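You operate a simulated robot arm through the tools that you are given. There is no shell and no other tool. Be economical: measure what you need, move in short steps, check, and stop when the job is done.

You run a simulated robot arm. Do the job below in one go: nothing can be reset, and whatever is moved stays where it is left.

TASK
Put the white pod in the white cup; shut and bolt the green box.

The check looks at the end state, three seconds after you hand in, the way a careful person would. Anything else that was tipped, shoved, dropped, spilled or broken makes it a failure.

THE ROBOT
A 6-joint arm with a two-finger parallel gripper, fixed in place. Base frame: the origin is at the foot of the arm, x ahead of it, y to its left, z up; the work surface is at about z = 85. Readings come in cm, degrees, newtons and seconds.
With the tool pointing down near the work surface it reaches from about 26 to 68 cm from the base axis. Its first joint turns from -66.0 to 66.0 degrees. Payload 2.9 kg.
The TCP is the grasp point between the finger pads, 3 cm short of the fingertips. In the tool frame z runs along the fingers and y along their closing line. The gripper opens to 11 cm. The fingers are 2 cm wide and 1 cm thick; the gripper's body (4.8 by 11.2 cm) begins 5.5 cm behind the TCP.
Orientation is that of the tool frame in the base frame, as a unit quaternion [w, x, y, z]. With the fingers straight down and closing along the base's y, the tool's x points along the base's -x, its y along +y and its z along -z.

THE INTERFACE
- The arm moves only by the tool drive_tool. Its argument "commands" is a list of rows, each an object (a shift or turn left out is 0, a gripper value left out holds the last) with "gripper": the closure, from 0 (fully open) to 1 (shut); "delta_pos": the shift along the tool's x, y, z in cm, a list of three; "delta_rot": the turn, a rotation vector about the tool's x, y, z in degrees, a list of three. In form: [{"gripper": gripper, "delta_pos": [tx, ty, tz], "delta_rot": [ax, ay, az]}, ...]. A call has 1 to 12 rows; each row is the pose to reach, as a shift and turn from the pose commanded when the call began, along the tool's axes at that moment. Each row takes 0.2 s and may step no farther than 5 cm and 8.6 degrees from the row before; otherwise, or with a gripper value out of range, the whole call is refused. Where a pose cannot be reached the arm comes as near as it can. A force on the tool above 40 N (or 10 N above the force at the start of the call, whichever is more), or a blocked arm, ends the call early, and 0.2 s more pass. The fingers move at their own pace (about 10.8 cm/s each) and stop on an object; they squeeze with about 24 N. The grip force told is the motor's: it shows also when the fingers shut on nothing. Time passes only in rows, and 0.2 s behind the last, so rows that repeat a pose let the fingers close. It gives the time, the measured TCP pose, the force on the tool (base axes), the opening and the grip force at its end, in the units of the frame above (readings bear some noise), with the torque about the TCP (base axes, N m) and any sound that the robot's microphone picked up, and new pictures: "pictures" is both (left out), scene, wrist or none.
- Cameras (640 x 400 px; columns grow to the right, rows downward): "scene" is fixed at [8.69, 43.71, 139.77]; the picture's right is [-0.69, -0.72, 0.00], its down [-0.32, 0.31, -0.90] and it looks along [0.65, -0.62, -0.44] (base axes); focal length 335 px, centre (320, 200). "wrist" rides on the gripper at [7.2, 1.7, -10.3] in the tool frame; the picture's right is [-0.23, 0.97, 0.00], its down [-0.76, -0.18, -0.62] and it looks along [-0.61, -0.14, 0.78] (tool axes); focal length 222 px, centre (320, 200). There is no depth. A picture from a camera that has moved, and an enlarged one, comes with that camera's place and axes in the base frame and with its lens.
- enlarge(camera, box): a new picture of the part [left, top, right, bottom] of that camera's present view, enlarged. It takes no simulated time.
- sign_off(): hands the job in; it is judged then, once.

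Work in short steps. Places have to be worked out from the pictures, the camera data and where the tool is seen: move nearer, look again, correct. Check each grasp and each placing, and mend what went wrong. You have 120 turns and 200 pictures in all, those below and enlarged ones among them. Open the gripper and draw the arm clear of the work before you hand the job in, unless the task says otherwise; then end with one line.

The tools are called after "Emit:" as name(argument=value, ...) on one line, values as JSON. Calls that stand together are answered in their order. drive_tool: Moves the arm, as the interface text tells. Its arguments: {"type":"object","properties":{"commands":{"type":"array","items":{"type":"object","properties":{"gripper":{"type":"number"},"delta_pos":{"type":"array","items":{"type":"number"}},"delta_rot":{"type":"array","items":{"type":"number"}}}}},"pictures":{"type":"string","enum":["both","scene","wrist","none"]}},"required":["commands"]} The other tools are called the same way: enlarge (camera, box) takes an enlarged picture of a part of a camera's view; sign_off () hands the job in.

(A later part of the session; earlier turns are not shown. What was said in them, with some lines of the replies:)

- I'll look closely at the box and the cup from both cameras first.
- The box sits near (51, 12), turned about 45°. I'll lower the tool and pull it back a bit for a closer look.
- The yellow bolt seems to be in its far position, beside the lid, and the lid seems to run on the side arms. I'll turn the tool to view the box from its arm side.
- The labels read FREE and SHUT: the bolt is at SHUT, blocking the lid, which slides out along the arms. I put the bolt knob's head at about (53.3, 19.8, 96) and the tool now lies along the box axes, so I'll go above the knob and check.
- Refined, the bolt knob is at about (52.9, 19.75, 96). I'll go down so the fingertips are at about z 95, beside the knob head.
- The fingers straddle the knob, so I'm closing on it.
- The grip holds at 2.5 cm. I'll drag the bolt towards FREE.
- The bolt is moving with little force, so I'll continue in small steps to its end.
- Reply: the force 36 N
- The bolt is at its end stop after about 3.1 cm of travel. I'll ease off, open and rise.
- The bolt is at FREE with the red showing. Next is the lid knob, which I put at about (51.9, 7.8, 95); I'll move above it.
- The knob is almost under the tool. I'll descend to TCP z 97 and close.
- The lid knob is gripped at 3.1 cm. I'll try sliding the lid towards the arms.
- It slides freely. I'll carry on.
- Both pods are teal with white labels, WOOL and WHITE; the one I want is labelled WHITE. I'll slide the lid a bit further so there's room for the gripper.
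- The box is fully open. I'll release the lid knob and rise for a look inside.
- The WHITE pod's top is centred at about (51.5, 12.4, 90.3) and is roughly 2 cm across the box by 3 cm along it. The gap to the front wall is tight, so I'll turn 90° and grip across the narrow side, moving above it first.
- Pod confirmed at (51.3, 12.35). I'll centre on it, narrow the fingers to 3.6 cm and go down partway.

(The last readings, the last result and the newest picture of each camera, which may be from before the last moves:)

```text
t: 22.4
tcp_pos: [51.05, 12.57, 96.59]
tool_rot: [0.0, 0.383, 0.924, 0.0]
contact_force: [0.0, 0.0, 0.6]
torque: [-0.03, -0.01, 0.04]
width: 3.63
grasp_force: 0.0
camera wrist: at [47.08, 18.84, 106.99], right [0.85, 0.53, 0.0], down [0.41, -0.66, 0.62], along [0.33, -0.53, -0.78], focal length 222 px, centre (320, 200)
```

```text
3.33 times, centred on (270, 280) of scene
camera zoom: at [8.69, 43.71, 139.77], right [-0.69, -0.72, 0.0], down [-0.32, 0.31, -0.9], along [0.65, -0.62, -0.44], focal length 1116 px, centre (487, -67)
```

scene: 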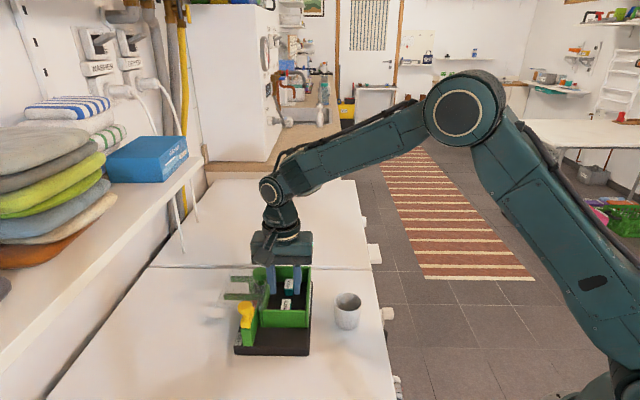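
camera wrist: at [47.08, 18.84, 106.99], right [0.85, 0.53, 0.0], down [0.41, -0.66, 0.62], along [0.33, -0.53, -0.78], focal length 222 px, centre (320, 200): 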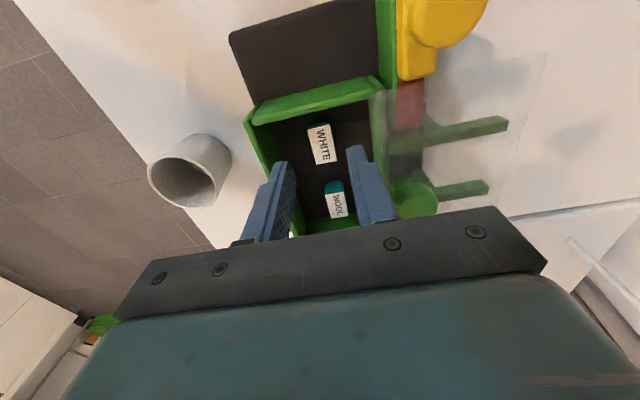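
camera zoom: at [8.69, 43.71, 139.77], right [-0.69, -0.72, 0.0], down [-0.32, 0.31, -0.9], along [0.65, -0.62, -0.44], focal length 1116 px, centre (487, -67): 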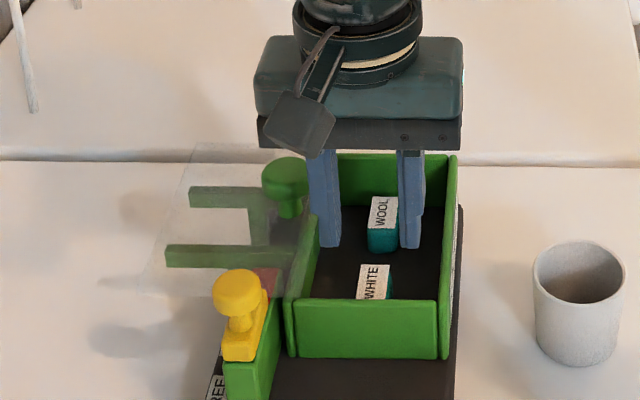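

Aligned. I'll descend 5 cm more (tips at about 88.6), slowing at the end.

Emit:
drive_tool(commands=[{"delta_pos": [0.1, 0, 2]}, {"delta_pos": [0.1, 0, 3.5]}, {"delta_pos": [0.1, 0, 4.3]}, {"delta_pos": [0.1, 0, 5]}, {"delta_pos": [0.1, 0, 5]}])

Emit:
enlarge(camera="wrist", box=[220, 40, 460, 220])

Emit:
enlarge(camera="scene", box=[210, 220, 330, 340])

```text
t: 23.6
tcp_pos: [51.02, 12.68, 91.71]
tool_rot: [0.0, 0.383, 0.924, 0.001]
contact_force: [0.3, 0.5, 0.2]
torque: [0.01, -0.05, 0.0]
width: 3.65
grasp_force: 0.0
camera wrist: at [47.07, 18.95, 102.09], right [0.85, 0.53, 0.0], down [0.41, -0.66, 0.62], along [0.33, -0.53, -0.78], focal length 222 px, centre (320, 200)
```

scene: 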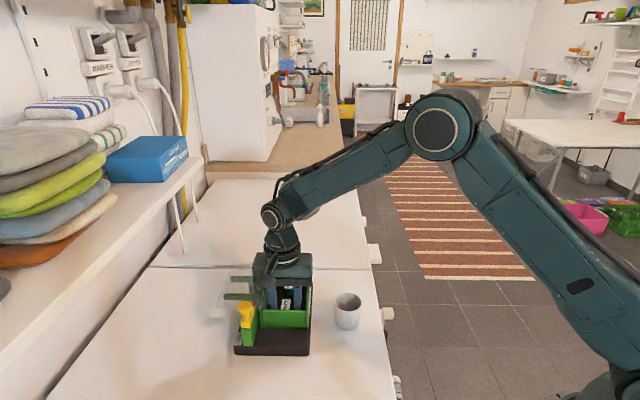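
wrist: 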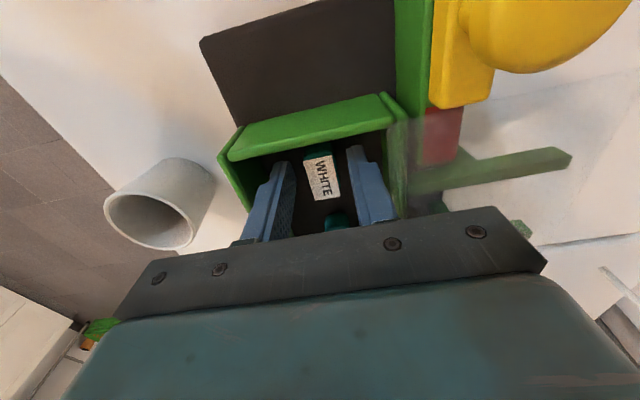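

```text
2.22 times, centred on (340, 130) of wrist
camera zoom: at [47.07, 18.95, 102.09], right [0.85, 0.53, 0.0], down [0.41, -0.66, 0.62], along [0.33, -0.53, -0.78], focal length 494 px, centre (276, 356)
```

zoom: 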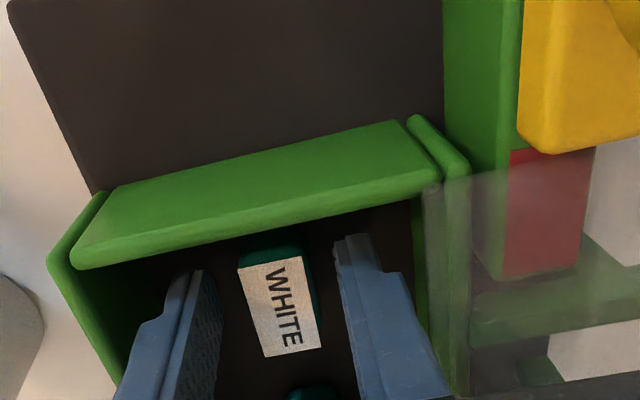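

```text
3.33 times, centred on (270, 280) of scene
camera zoom: at [8.69, 43.71, 139.77], right [-0.69, -0.72, 0.0], down [-0.32, 0.31, -0.9], along [0.65, -0.62, -0.44], focal length 1116 px, centre (487, -67)
```

zoom: 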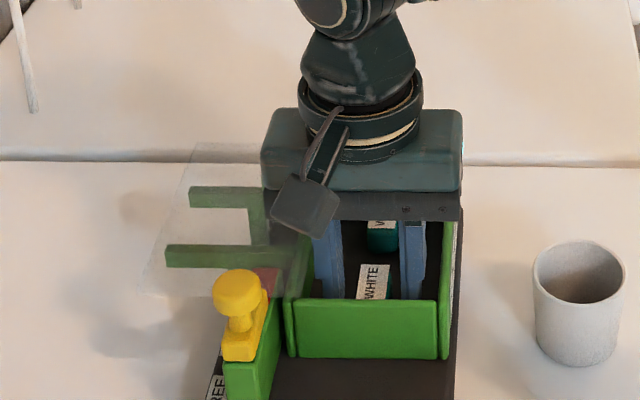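

No contact, and the tips are about 1.3 cm below the pod's top. Closing.

Emit:
drive_tool(commands=[{"delta_pos": [-0.1, 0, 0.2], "gripper": 0.75}, {"delta_pos": [-0.1, 0, 0.2], "gripper": 0.85}, {"delta_pos": [-0.1, 0, 0.2], "gripper": 1}, {"delta_pos": [-0.1, 0, 0.2], "gripper": 1}], pictures="wrist")

```text
t: 24.6
tcp_pos: [51.09, 12.57, 91.56]
tool_rot: [0.0, 0.382, 0.924, -0.001]
contact_force: [-0.8, 1.7, 3.4]
torque: [0.05, 0.03, -0.01]
width: 2.07
grasp_force: 24.0
camera wrist: at [47.14, 18.89, 101.95], right [0.85, 0.53, 0.0], down [0.41, -0.66, 0.62], along [0.33, -0.53, -0.78], focal length 222 px, centre (320, 200)
```

wrist: 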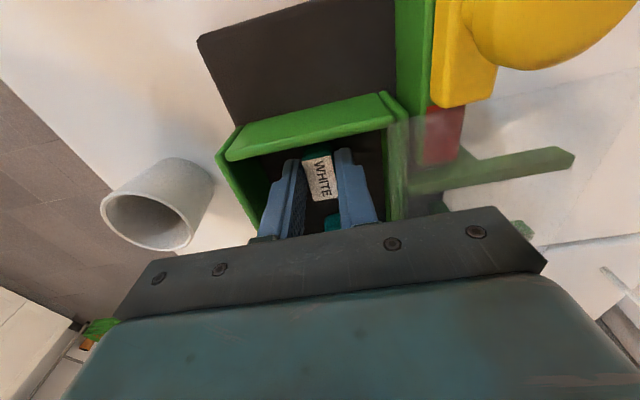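

Pod held at 2.07 cm. I'll lift it straight up.

Emit:
drive_tool(commands=[{"delta_pos": [0, 0, -1]}, {"delta_pos": [0, 0, -3]}, {"delta_pos": [0, 0, -6]}, {"delta_pos": [0, 0, -9]}, {"delta_pos": [0, 0, -12]}, {"delta_pos": [0, 0, -12]}])

Emit:
enlarge(camera="scene", box=[230, 210, 380, 340])

Emit:
enlarge(camera="wrist", box=[180, 60, 420, 240])

```text
t: 26.0
tcp_pos: [50.98, 12.63, 103.5]
tool_rot: [0.0, 0.383, 0.924, 0.0]
contact_force: [-0.6, 0.2, 0.5]
torque: [0.01, 0.01, -0.02]
width: 2.07
grasp_force: 24.1
camera wrist: at [47.17, 18.94, 113.93], right [0.85, 0.53, 0.0], down [0.41, -0.66, 0.62], along [0.33, -0.53, -0.78], focal length 222 px, centre (320, 200)
```

scene: 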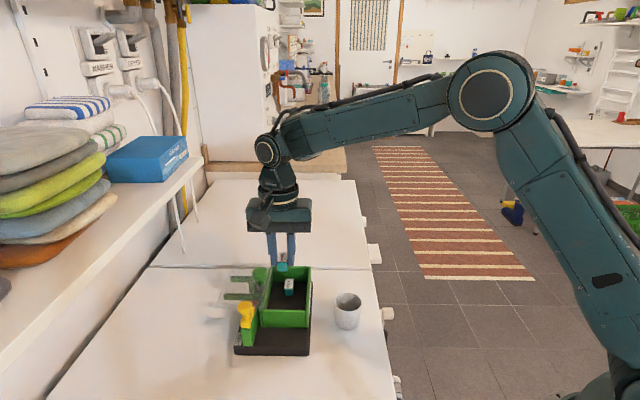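
wrist: 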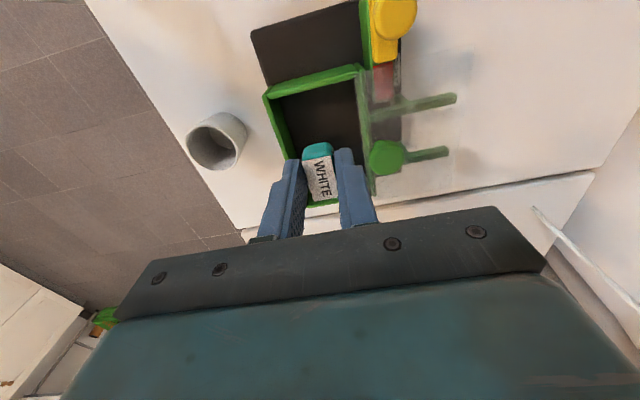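

```text
3.08 times, centred on (305, 275) of scene
camera zoom: at [8.69, 43.71, 139.77], right [-0.69, -0.72, 0.0], down [-0.32, 0.31, -0.9], along [0.65, -0.62, -0.44], focal length 1031 px, centre (366, -31)
```

zoom: 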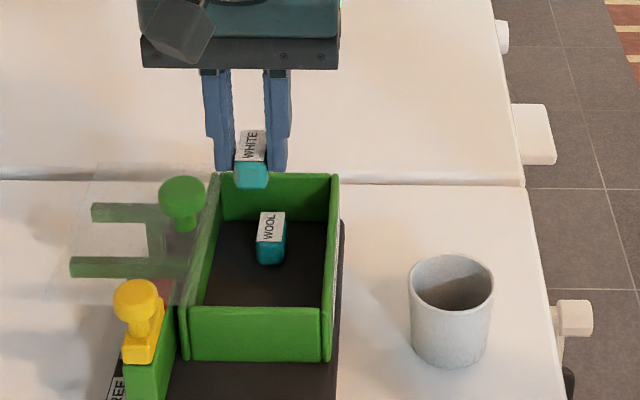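

```text
2.22 times, centred on (300, 150) of wrist
camera zoom: at [47.17, 18.94, 113.93], right [0.85, 0.53, 0.0], down [0.41, -0.66, 0.62], along [0.33, -0.53, -0.78], focal length 494 px, centre (364, 311)
```

zoom: 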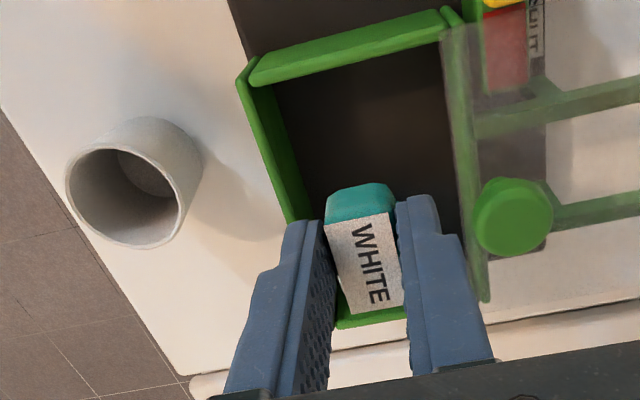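

The pod is held securely. The cup's rim is at about (42.8, 3.4, 91), so I'll carry the pod there, stay high and check.

Emit:
drive_tool(commands=[{"delta_pos": [0, -2.5, 0]}, {"delta_pos": [-0.1, -5, 0]}, {"delta_pos": [-0.2, -7.5, 0]}, {"delta_pos": [-0.3, -10, 0]}, {"delta_pos": [-0.4, -12.3, 2]}, {"delta_pos": [-0.4, -12.3, 4]}, {"delta_pos": [-0.4, -12.3, 4]}])

Emit:
enlarge(camera="scene", box=[270, 210, 420, 340])

Emit:
enlarge(camera="wrist", box=[200, 60, 440, 240])

```text
t: 27.6
tcp_pos: [42.59, 3.62, 99.48]
tool_rot: [0.0, 0.382, 0.924, 0.0]
contact_force: [-0.7, 0.1, 0.4]
torque: [0.0, 0.02, -0.02]
width: 2.08
grasp_force: 23.9
camera wrist: at [38.73, 9.91, 109.9], right [0.85, 0.53, 0.0], down [0.41, -0.66, 0.62], along [0.33, -0.53, -0.78], focal length 222 px, centre (320, 200)
```

scene: 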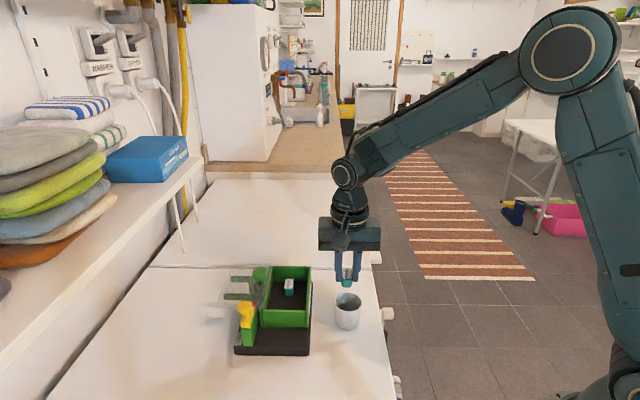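
wrist: 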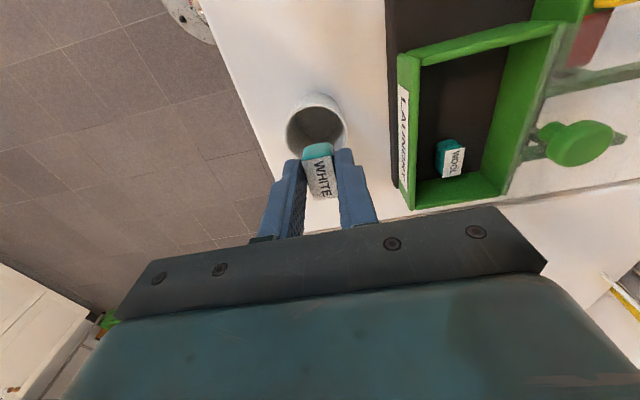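

```text
3.08 times, centred on (345, 275) of scene
camera zoom: at [8.69, 43.71, 139.77], right [-0.69, -0.72, 0.0], down [-0.32, 0.31, -0.9], along [0.65, -0.62, -0.44], focal length 1031 px, centre (243, -31)
```

zoom: 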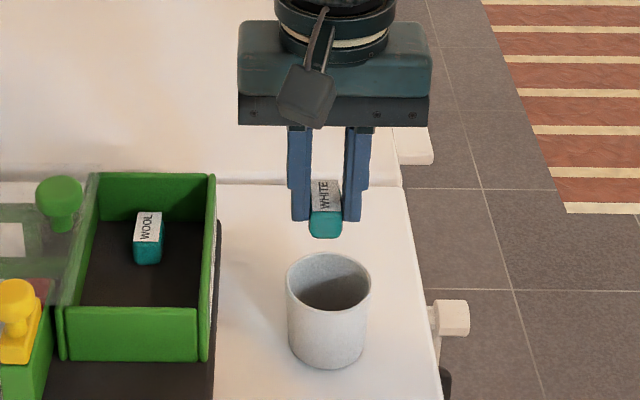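

```text
2.22 times, centred on (320, 150) of wrist
camera zoom: at [38.73, 9.91, 109.9], right [0.85, 0.53, 0.0], down [0.41, -0.66, 0.62], along [0.33, -0.53, -0.78], focal length 494 px, centre (320, 311)
```

zoom: 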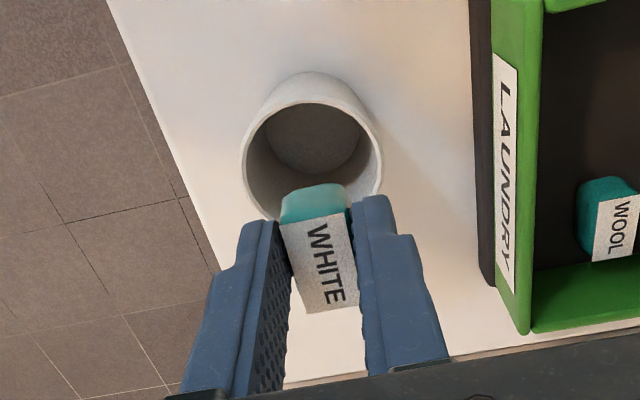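

The pod is over the cup to within 0.2 cm. I'll lower it until the tips are just above the rim, with the pod's lower part inside.

Emit:
drive_tool(commands=[{"delta_pos": [0, -0.2, 1.5]}, {"delta_pos": [0, -0.2, 3]}, {"delta_pos": [0, -0.2, 4]}, {"delta_pos": [0, -0.2, 4.7]}, {"delta_pos": [0, -0.2, 4.7]}])

Emit:
enlarge(camera="scene", box=[290, 240, 400, 340])

Emit:
enlarge(camera="wrist", box=[200, 60, 440, 240])

```text
t: 28.8
tcp_pos: [42.48, 3.52, 94.74]
tool_rot: [0.0, 0.383, 0.924, 0.0]
contact_force: [1.1, -0.2, -0.3]
torque: [0.01, 0.02, 0.0]
width: 2.06
grasp_force: 23.8
camera wrist: at [38.6, 9.81, 105.2], right [0.85, 0.53, 0.0], down [0.41, -0.66, 0.62], along [0.33, -0.53, -0.78], focal length 222 px, centre (320, 200)
```

scene: 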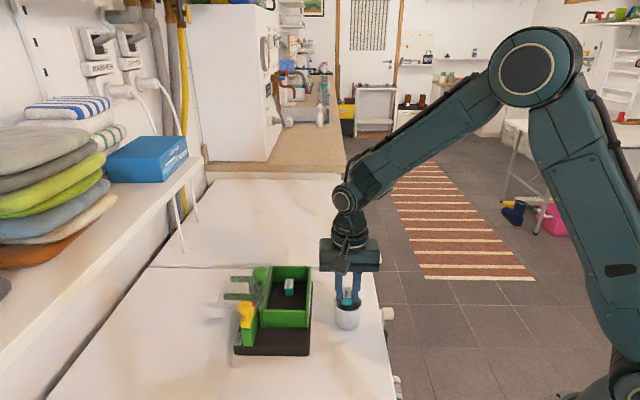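
wrist: 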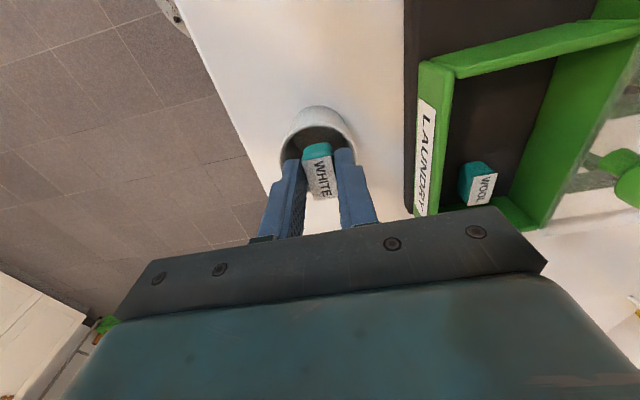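

```text
4.00 times, centred on (345, 290) of scene
camera zoom: at [8.69, 43.71, 139.77], right [-0.69, -0.72, 0.0], down [-0.32, 0.31, -0.9], along [0.65, -0.62, -0.44], focal length 1340 px, centre (220, -160)
```

zoom: 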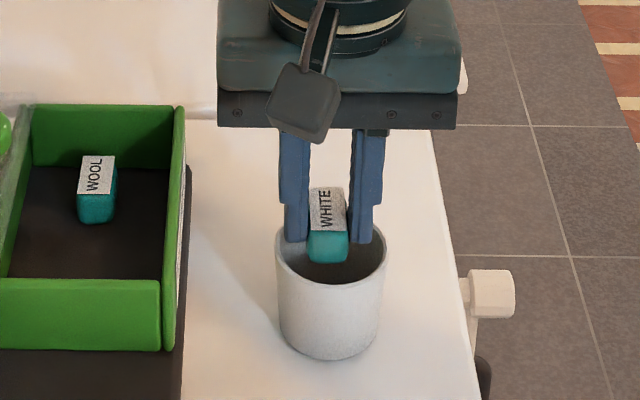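

```text
2.22 times, centred on (320, 150) of wrist
camera zoom: at [38.6, 9.81, 105.2], right [0.85, 0.53, 0.0], down [0.41, -0.66, 0.62], along [0.33, -0.53, -0.78], focal length 494 px, centre (320, 311)
```

zoom: 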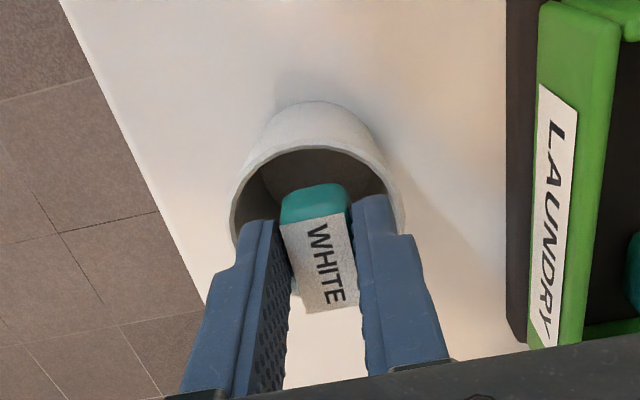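

Alignment is good. I'll lower another 0.5 cm and open the fingers gently.

Emit:
drive_tool(commands=[{"delta_pos": [0, 0, 0.25]}, {"delta_pos": [0, 0, 0.5]}, {"delta_pos": [0, 0, 0.5], "gripper": 0.78}, {"delta_pos": [0, 0, 0.5], "gripper": 0.75}, {"delta_pos": [0, 0, 0.5], "gripper": 0.75}], pictures="none")

Emit:
enlarge(camera="scene", box=[290, 240, 400, 340])

Emit:
enlarge(camera="wrist", box=[200, 60, 440, 240])

```text
t: 30.0
tcp_pos: [42.55, 3.45, 94.23]
tool_rot: [0.0, 0.383, 0.924, 0.0]
contact_force: [0.4, 0.4, 0.2]
torque: [0.02, 0.03, -0.02]
width: 2.75
grasp_force: 0.1
```

```text
4.00 times, centred on (345, 290) of scene
camera zoom: at [8.69, 43.71, 139.77], right [-0.69, -0.72, 0.0], down [-0.32, 0.31, -0.9], along [0.65, -0.62, -0.44], focal length 1340 px, centre (220, -160)
```

zoom: 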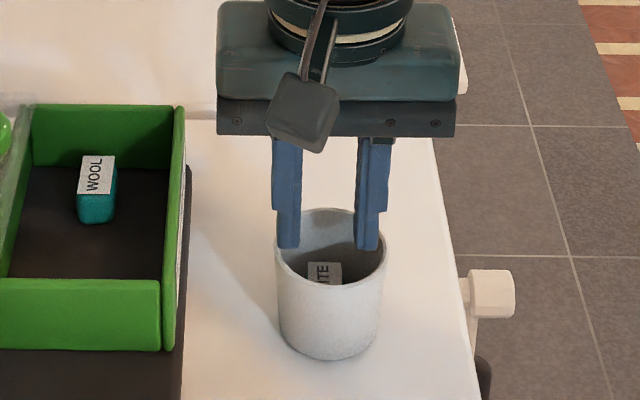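

```text
2.22 times, centred on (320, 150) of wrist
camera zoom: at [38.63, 9.81, 104.71], right [0.85, 0.53, 0.0], down [0.41, -0.66, 0.62], along [0.33, -0.53, -0.78], focal length 494 px, centre (320, 311)
```

zoom: 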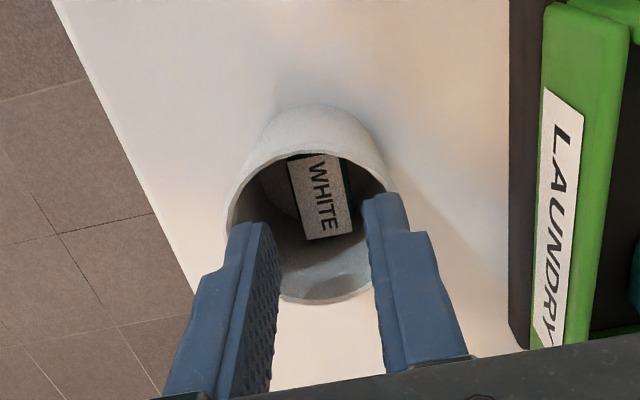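

The WHITE pod rests inside the cup. I'll rise straight up.

Emit:
drive_tool(commands=[{"delta_pos": [0, 0, -3]}, {"delta_pos": [0, 0, -7]}, {"delta_pos": [0, 0, -10]}, {"delta_pos": [0, 0, -10]}], pictures="wrist")

Emit:
enlarge(camera="scene", box=[290, 240, 400, 340])

```text
t: 31.0
tcp_pos: [42.42, 3.34, 104.27]
tool_rot: [0.0, 0.382, 0.924, 0.0]
contact_force: [-0.3, -0.3, -0.4]
torque: [0.02, -0.02, 0.01]
width: 2.74
grasp_force: 0.1
camera wrist: at [38.64, 9.8, 114.77], right [0.85, 0.53, 0.0], down [0.41, -0.66, 0.62], along [0.33, -0.53, -0.78], focal length 222 px, centre (320, 200)
```

wrist: 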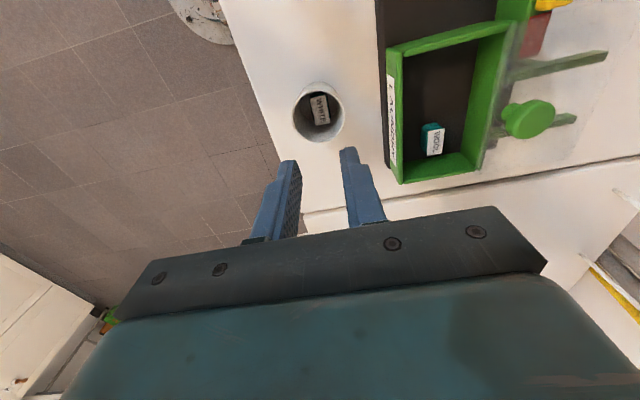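

```text
4.00 times, centred on (345, 290) of scene
camera zoom: at [8.69, 43.71, 139.77], right [-0.69, -0.72, 0.0], down [-0.32, 0.31, -0.9], along [0.65, -0.62, -0.44], focal length 1340 px, centre (220, -160)
```

zoom: 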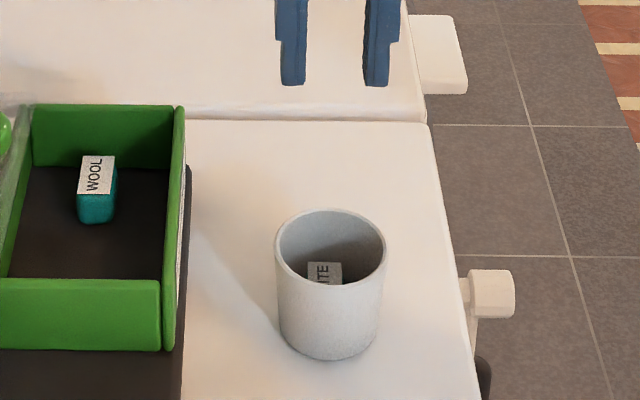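

The pod is in the cup and the cup is undisturbed. I'll go back above the lid knob at about (57.5, 13.6), turning the tool to the earlier orientation.

Emit:
drive_tool(commands=[{"delta_pos": [-0.3, 1.6, 0], "delta_rot": [0, 0, 8.2], "gripper": 0.35}, {"delta_pos": [-0.6, 3.2, 0], "delta_rot": [0, 0, 16.4]}, {"delta_pos": [-0.9, 4.8, 0], "delta_rot": [0, 0, 24.6]}, {"delta_pos": [-1.2, 6.4, 0], "delta_rot": [0, 0, 32.8]}, {"delta_pos": [-1.5, 8, 0], "delta_rot": [0, 0, 41]}, {"delta_pos": [-1.8, 9.7, 0], "delta_rot": [0, 0, 49.2]}, {"delta_pos": [-2.1, 11.4, 0], "delta_rot": [0, 0, 57.4]}, {"delta_pos": [-2.4, 13, 0], "delta_rot": [0, 0, 65.6]}, {"delta_pos": [-2.7, 14.7, 0], "delta_rot": [0, 0, 73.8]}, {"delta_pos": [-3, 16.3, 0], "delta_rot": [0, 0, 82]}, {"delta_pos": [-3.3, 17.8, 0], "delta_rot": [0, 0, 90]}, {"delta_pos": [-3.3, 17.8, 0], "delta_rot": [0, 0, 90]}])

Emit:
enlarge(camera="wrist", box=[200, 60, 440, 240])

```text
t: 33.6
tcp_pos: [57.49, 13.68, 104.28]
tool_rot: [0.0, 0.924, 0.382, 0.0]
contact_force: [1.0, -0.4, 0.3]
torque: [0.01, -0.01, -0.01]
width: 7.17
grasp_force: 0.1
camera wrist: at [63.79, 17.65, 114.68], right [0.53, -0.85, 0.0], down [-0.66, -0.41, 0.62], along [-0.53, -0.33, -0.78], focal length 222 px, centre (320, 200)
```

scene: 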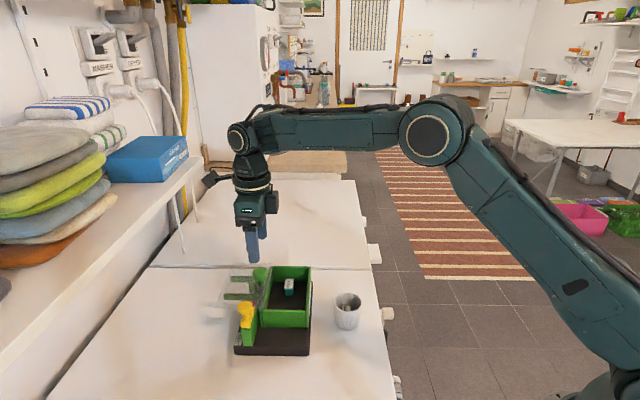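
wrist: 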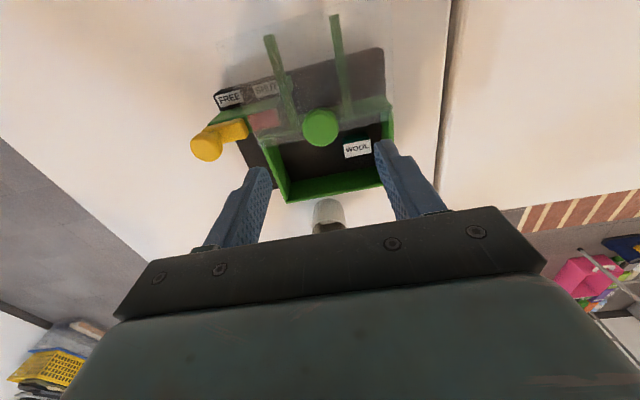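

```text
2.22 times, centred on (320, 150) of wrist
camera zoom: at [63.79, 17.65, 114.68], right [0.53, -0.85, 0.0], down [-0.66, -0.41, 0.62], along [-0.53, -0.33, -0.78], focal length 494 px, centre (320, 311)
```

zoom: 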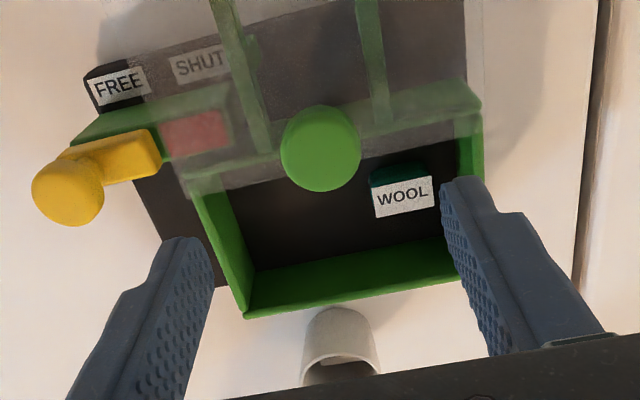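

The knob is right below. I'll descend to 97.1 and grip.

Emit:
drive_tool(commands=[{"delta_pos": [0, 0, 4]}, {"delta_pos": [0, 0, 6.2]}, {"delta_pos": [0, 0, 7.15]}, {"delta_pos": [0, 0, 7.15]}, {"delta_pos": [0, 0, 7.15], "gripper": 0.65}, {"delta_pos": [0, 0, 7.15], "gripper": 1}, {"delta_pos": [0, 0, 7.15], "gripper": 1}], pictures="wrist")

```text
t: 35.2
tcp_pos: [57.44, 13.62, 97.09]
tool_rot: [-0.001, 0.924, 0.382, 0.0]
contact_force: [4.7, -4.5, 0.4]
torque: [-0.06, -0.19, -0.01]
width: 3.1
grasp_force: 24.4
camera wrist: at [63.82, 17.59, 107.56], right [0.53, -0.85, 0.0], down [-0.67, -0.41, 0.62], along [-0.53, -0.33, -0.78], focal length 222 px, centre (320, 200)
```

wrist: 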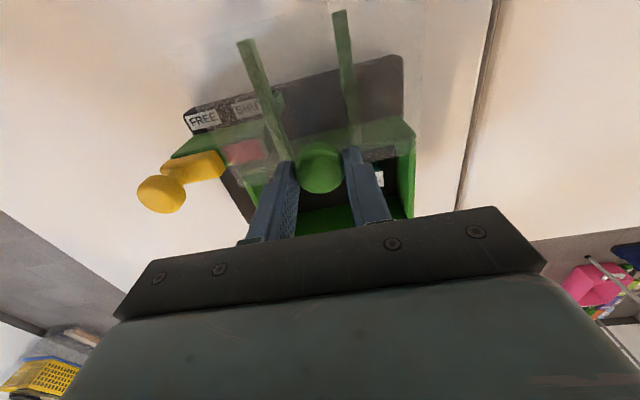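

Gripped. I'll slide the lid closed by about 8.3 cm along the same line.

Emit:
drive_tool(commands=[{"delta_pos": [-0.8, 0.05, 0]}, {"delta_pos": [-1.6, 0.05, 0]}, {"delta_pos": [-2.4, 0.05, 0]}, {"delta_pos": [-3.2, 0.05, 0]}, {"delta_pos": [-4, 0.05, 0]}, {"delta_pos": [-4.8, 0.05, 0]}, {"delta_pos": [-5.6, 0.05, 0]}, {"delta_pos": [-6.4, 0.05, 0]}, {"delta_pos": [-7.2, 0.05, 0]}, {"delta_pos": [-7.8, 0.05, 0]}, {"delta_pos": [-8.3, 0.05, 0]}, {"delta_pos": [-8.3, 0.05, 0]}])

Emit:
enlarge(camera="scene", box=[230, 220, 350, 340])

```text
t: 37.8
tcp_pos: [51.62, 7.72, 97.12]
tool_rot: [0.0, 0.924, 0.382, 0.0]
contact_force: [2.5, -2.9, -0.5]
torque: [-0.07, -0.1, 0.05]
width: 3.08
grasp_force: 24.3
camera wrist: at [57.93, 11.7, 107.55], right [0.53, -0.85, 0.0], down [-0.66, -0.41, 0.62], along [-0.53, -0.33, -0.78], focal length 222 px, centre (320, 200)
```

scene: 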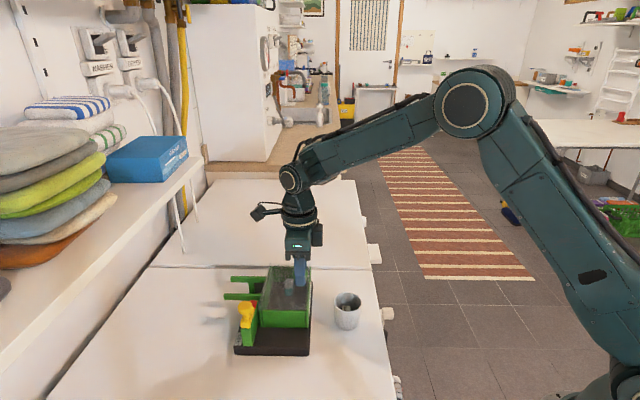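
wrist: 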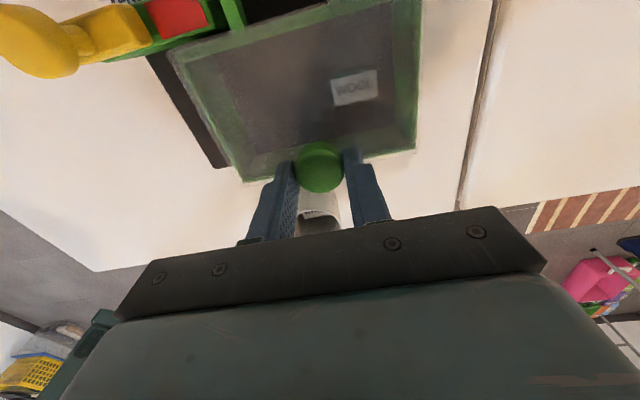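

```text
3.33 times, centred on (290, 280) of scene
camera zoom: at [8.7, 43.7, 139.77], right [-0.69, -0.72, 0.0], down [-0.32, 0.31, -0.9], along [0.65, -0.62, -0.44], focal length 1116 px, centre (420, -67)
```

zoom: 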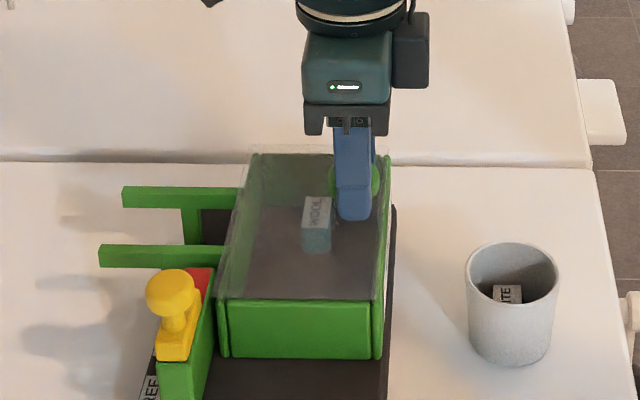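

Nearly back at the original knob position. I'll push gently on to find the closed stop.

Emit:
drive_tool(commands=[{"delta_pos": [-0.15, 0, 0]}, {"delta_pos": [-0.3, 0, 0]}, {"delta_pos": [-0.3, 0, 0]}], pictures="none")

```text
t: 38.6
tcp_pos: [51.5, 7.59, 97.12]
tool_rot: [-0.001, 0.924, 0.383, 0.001]
contact_force: [8.0, 3.2, -0.2]
torque: [0.12, -0.24, -0.02]
width: 3.11
grasp_force: 23.8
```

There's resistance at the original closed position, so the lid is at its stop. I'll release, rise and inspect.

Emit:
drive_tool(commands=[{"delta_pos": [0.1, 0.05, 0]}, {"delta_pos": [0.1, 0.05, 0], "gripper": 0.55}, {"delta_pos": [0.1, 0.05, 0], "gripper": 0.55}, {"delta_pos": [0.1, 0, -4]}, {"delta_pos": [0.1, 0, -8]}, {"delta_pos": [3, -2, -9]}, {"delta_pos": [6, -5, -9]}, {"delta_pos": [9, -8, -9]}, {"delta_pos": [9.5, -11, -9]}, {"delta_pos": [9.5, -11, -9]}])

Emit:
enlarge(camera="wrist", box=[270, 20, 510, 200])

Emit:
enlarge(camera="scene", box=[230, 240, 350, 360])

```text
t: 40.8
tcp_pos: [50.2, 22.1, 106.16]
tool_rot: [0.0, 0.924, 0.383, 0.0]
contact_force: [0.0, -0.2, 0.1]
torque: [-0.03, -0.04, 0.0]
width: 4.95
grasp_force: 0.1
camera wrist: at [56.56, 26.12, 116.61], right [0.53, -0.85, 0.0], down [-0.66, -0.41, 0.62], along [-0.53, -0.33, -0.78], focal length 222 px, centre (320, 200)
```

scene: 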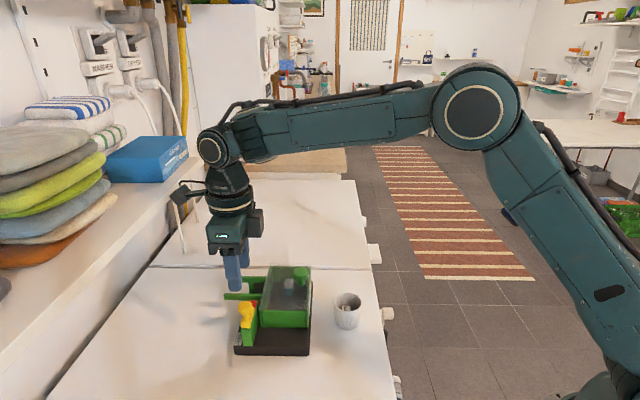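
wrist: 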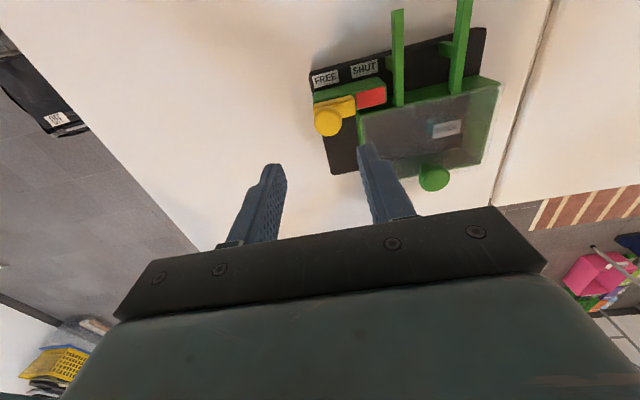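

```text
2.22 times, centred on (390, 110) of wrist
camera zoom: at [56.56, 26.12, 116.61], right [0.53, -0.85, 0.0], down [-0.66, -0.41, 0.62], along [-0.53, -0.33, -0.78], focal length 494 px, centre (164, 400)
```

zoom: 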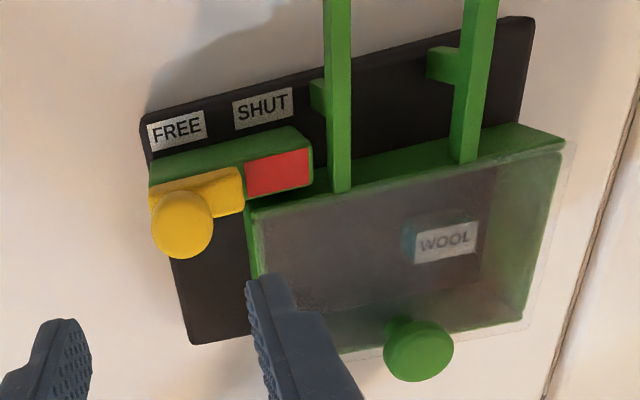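

```text
3.33 times, centred on (290, 300) of scene
camera zoom: at [8.69, 43.71, 139.77], right [-0.69, -0.72, 0.0], down [-0.32, 0.31, -0.9], along [0.65, -0.62, -0.44], focal length 1116 px, centre (420, -133)
```

zoom: 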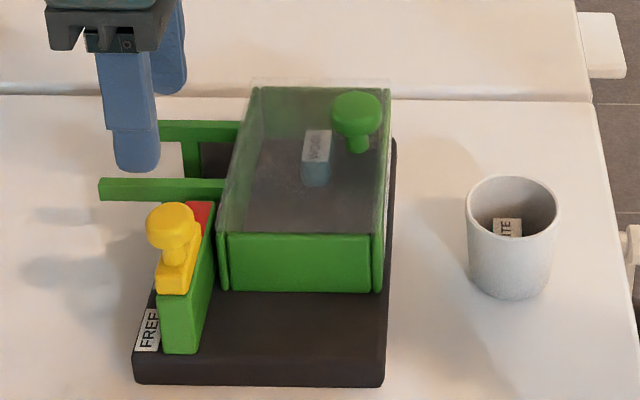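

The lid is closed as it was at the start. The bolt knob is at about (50.8, 21.8); I'll descend and grip it.

Emit:
drive_tool(commands=[{"delta_pos": [0.15, 0.6, 3], "gripper": 0.45}, {"delta_pos": [0.15, 0.6, 6]}, {"delta_pos": [0.15, 0.6, 8.3]}, {"delta_pos": [0.15, 0.6, 8.3]}, {"delta_pos": [0.15, 0.6, 8.3], "gripper": 0.7}, {"delta_pos": [0.15, 0.6, 8.3], "gripper": 1}, {"delta_pos": [0.15, 0.6, 8.3], "gripper": 1}], pictures="wrist")

```text
t: 42.4
tcp_pos: [50.91, 21.72, 97.78]
tool_rot: [0.0, 0.924, 0.382, 0.0]
contact_force: [3.3, -2.5, -0.3]
torque: [-0.02, -0.14, -0.03]
width: 2.46
grasp_force: 24.2
camera wrist: at [57.19, 25.72, 108.26], right [0.53, -0.85, 0.0], down [-0.66, -0.41, 0.62], along [-0.53, -0.33, -0.78], focal length 222 px, centre (320, 200)
```

wrist: 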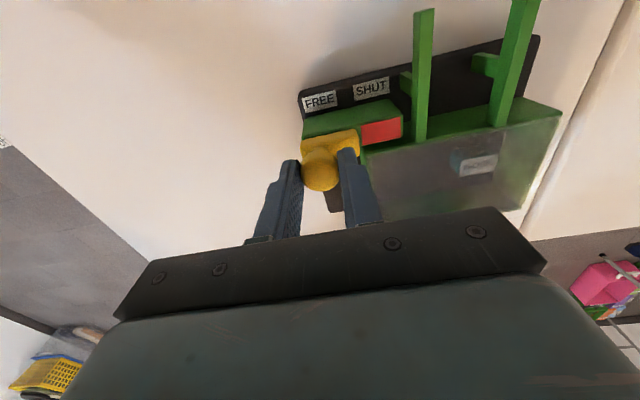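

Gripped. I'll slide towards SHUT until it meets the stop.

Emit:
drive_tool(commands=[{"delta_pos": [0, 0.6, 0]}, {"delta_pos": [0, 1.2, 0]}, {"delta_pos": [0, 1.8, 0]}, {"delta_pos": [0, 2.4, 0]}, {"delta_pos": [0, 2.8, 0]}, {"delta_pos": [0, 3.2, 0]}, {"delta_pos": [0, 3.5, 0]}, {"delta_pos": [0, 3.5, 0]}])

Emit:
enlarge(camera="wrist", box=[250, 60, 430, 200])

```text
t: 44.2
tcp_pos: [53.13, 19.51, 97.81]
tool_rot: [-0.001, 0.922, 0.386, -0.001]
contact_force: [-17.6, 19.7, 5.0]
torque: [0.35, 0.62, 0.05]
width: 2.47
grasp_force: 24.4
camera wrist: at [59.47, 23.49, 108.24], right [0.53, -0.85, 0.0], down [-0.66, -0.42, 0.62], along [-0.53, -0.33, -0.78], focal length 222 px, centre (320, 200)
```

scene: 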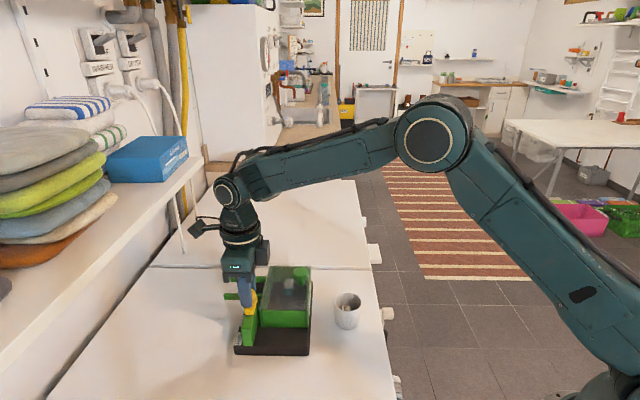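
wrist: 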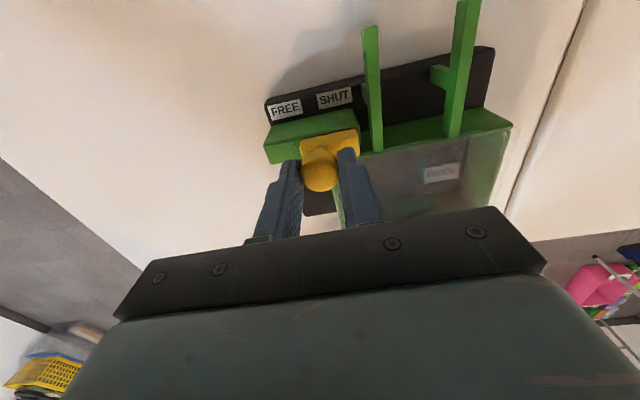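

```text
2.86 times, centred on (340, 130) of wrist
camera zoom: at [59.47, 23.49, 108.24], right [0.53, -0.85, 0.0], down [-0.66, -0.42, 0.62], along [-0.53, -0.33, -0.78], focal length 635 px, centre (263, 400)
```

zoom: 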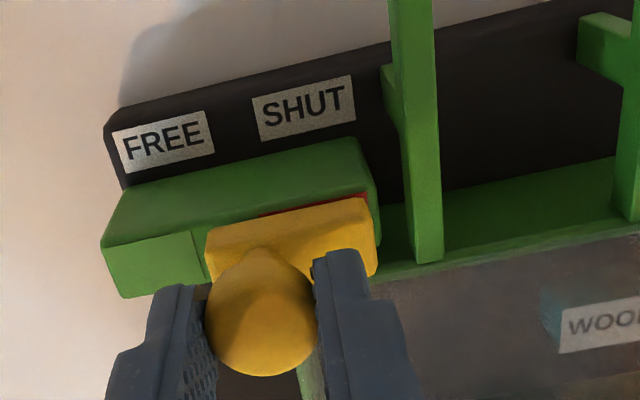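

The bolt is at its SHUT stop, with the red covered. I'll ease off, release and draw clear.

Emit:
drive_tool(commands=[{"delta_pos": [0, -0.2, 0]}, {"delta_pos": [0, -0.3, 0], "gripper": 0.55}, {"delta_pos": [0, -0.3, 0], "gripper": 0.55}, {"delta_pos": [0, -0.3, -4]}, {"delta_pos": [0, -0.3, -8]}, {"delta_pos": [0, -0.3, -12]}, {"delta_pos": [0, -3, -15], "gripper": 0}, {"delta_pos": [0, -6, -16]}, {"delta_pos": [0, -6, -16]}])

Emit:
enlarge(camera="scene", box=[230, 250, 370, 365])

Emit:
enlarge(camera="wrist", box=[300, 20, 500, 180])

```text
t: 46.2
tcp_pos: [49.02, 23.59, 113.92]
tool_rot: [-0.001, 0.924, 0.382, 0.0]
contact_force: [0.1, -0.3, 0.8]
torque: [0.01, -0.04, 0.01]
width: 10.99
grasp_force: 0.0
camera wrist: at [55.38, 27.53, 124.34], right [0.53, -0.85, 0.0], down [-0.66, -0.41, 0.62], along [-0.53, -0.33, -0.78], focal length 222 px, centre (320, 200)
```

scene: 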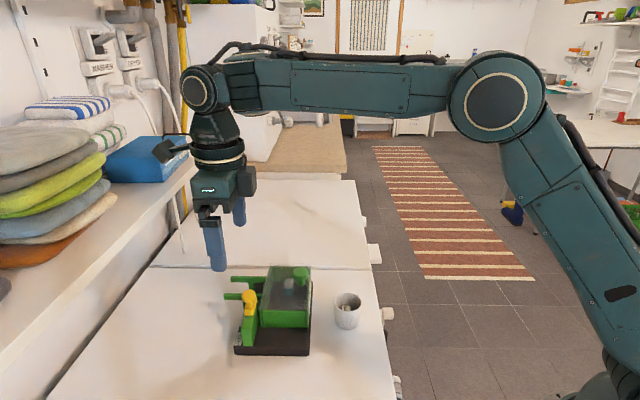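
wrist: 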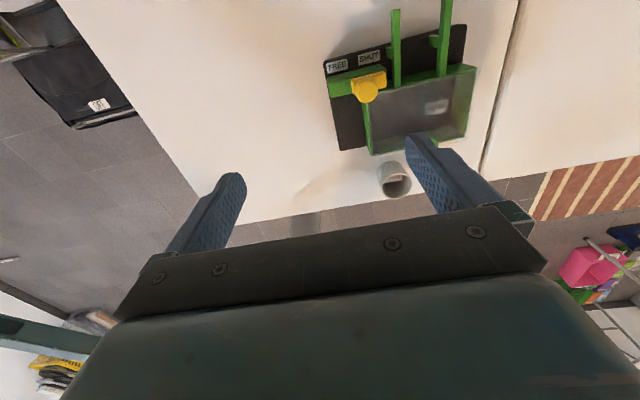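

```text
3.48 times, centred on (300, 308) of scene
camera zoom: at [8.69, 43.71, 139.77], right [-0.69, -0.72, 0.0], down [-0.32, 0.31, -0.9], along [0.65, -0.62, -0.44], focal length 1165 px, centre (390, -174)
```

zoom: 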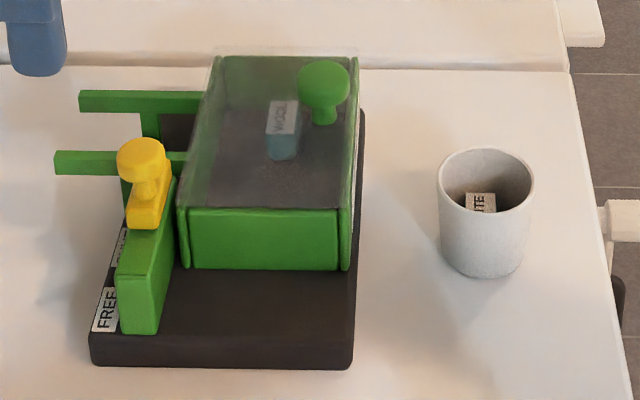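

```text
2.50 times, centred on (400, 100) of wrist
camera zoom: at [55.38, 27.53, 124.34], right [0.53, -0.85, 0.0], down [-0.66, -0.41, 0.62], along [-0.53, -0.33, -0.78], focal length 555 px, centre (120, 450)
```

zoom: 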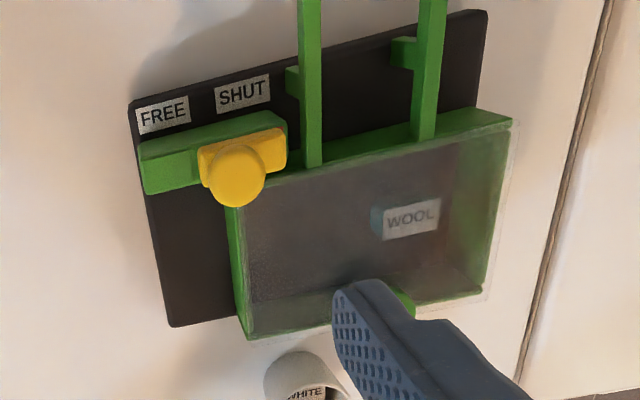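

The pod is in the cup, the lid is closed, the bolt is at SHUT, and the arm is clear with the gripper open. Handing in.

Emit:
sign_off()

```text
The job is handed in.
```

The pod labelled WHITE is in the white cup, and the green box is shut and bolted at SHUT. The other pod is still inside the box, and nothing else was moved.
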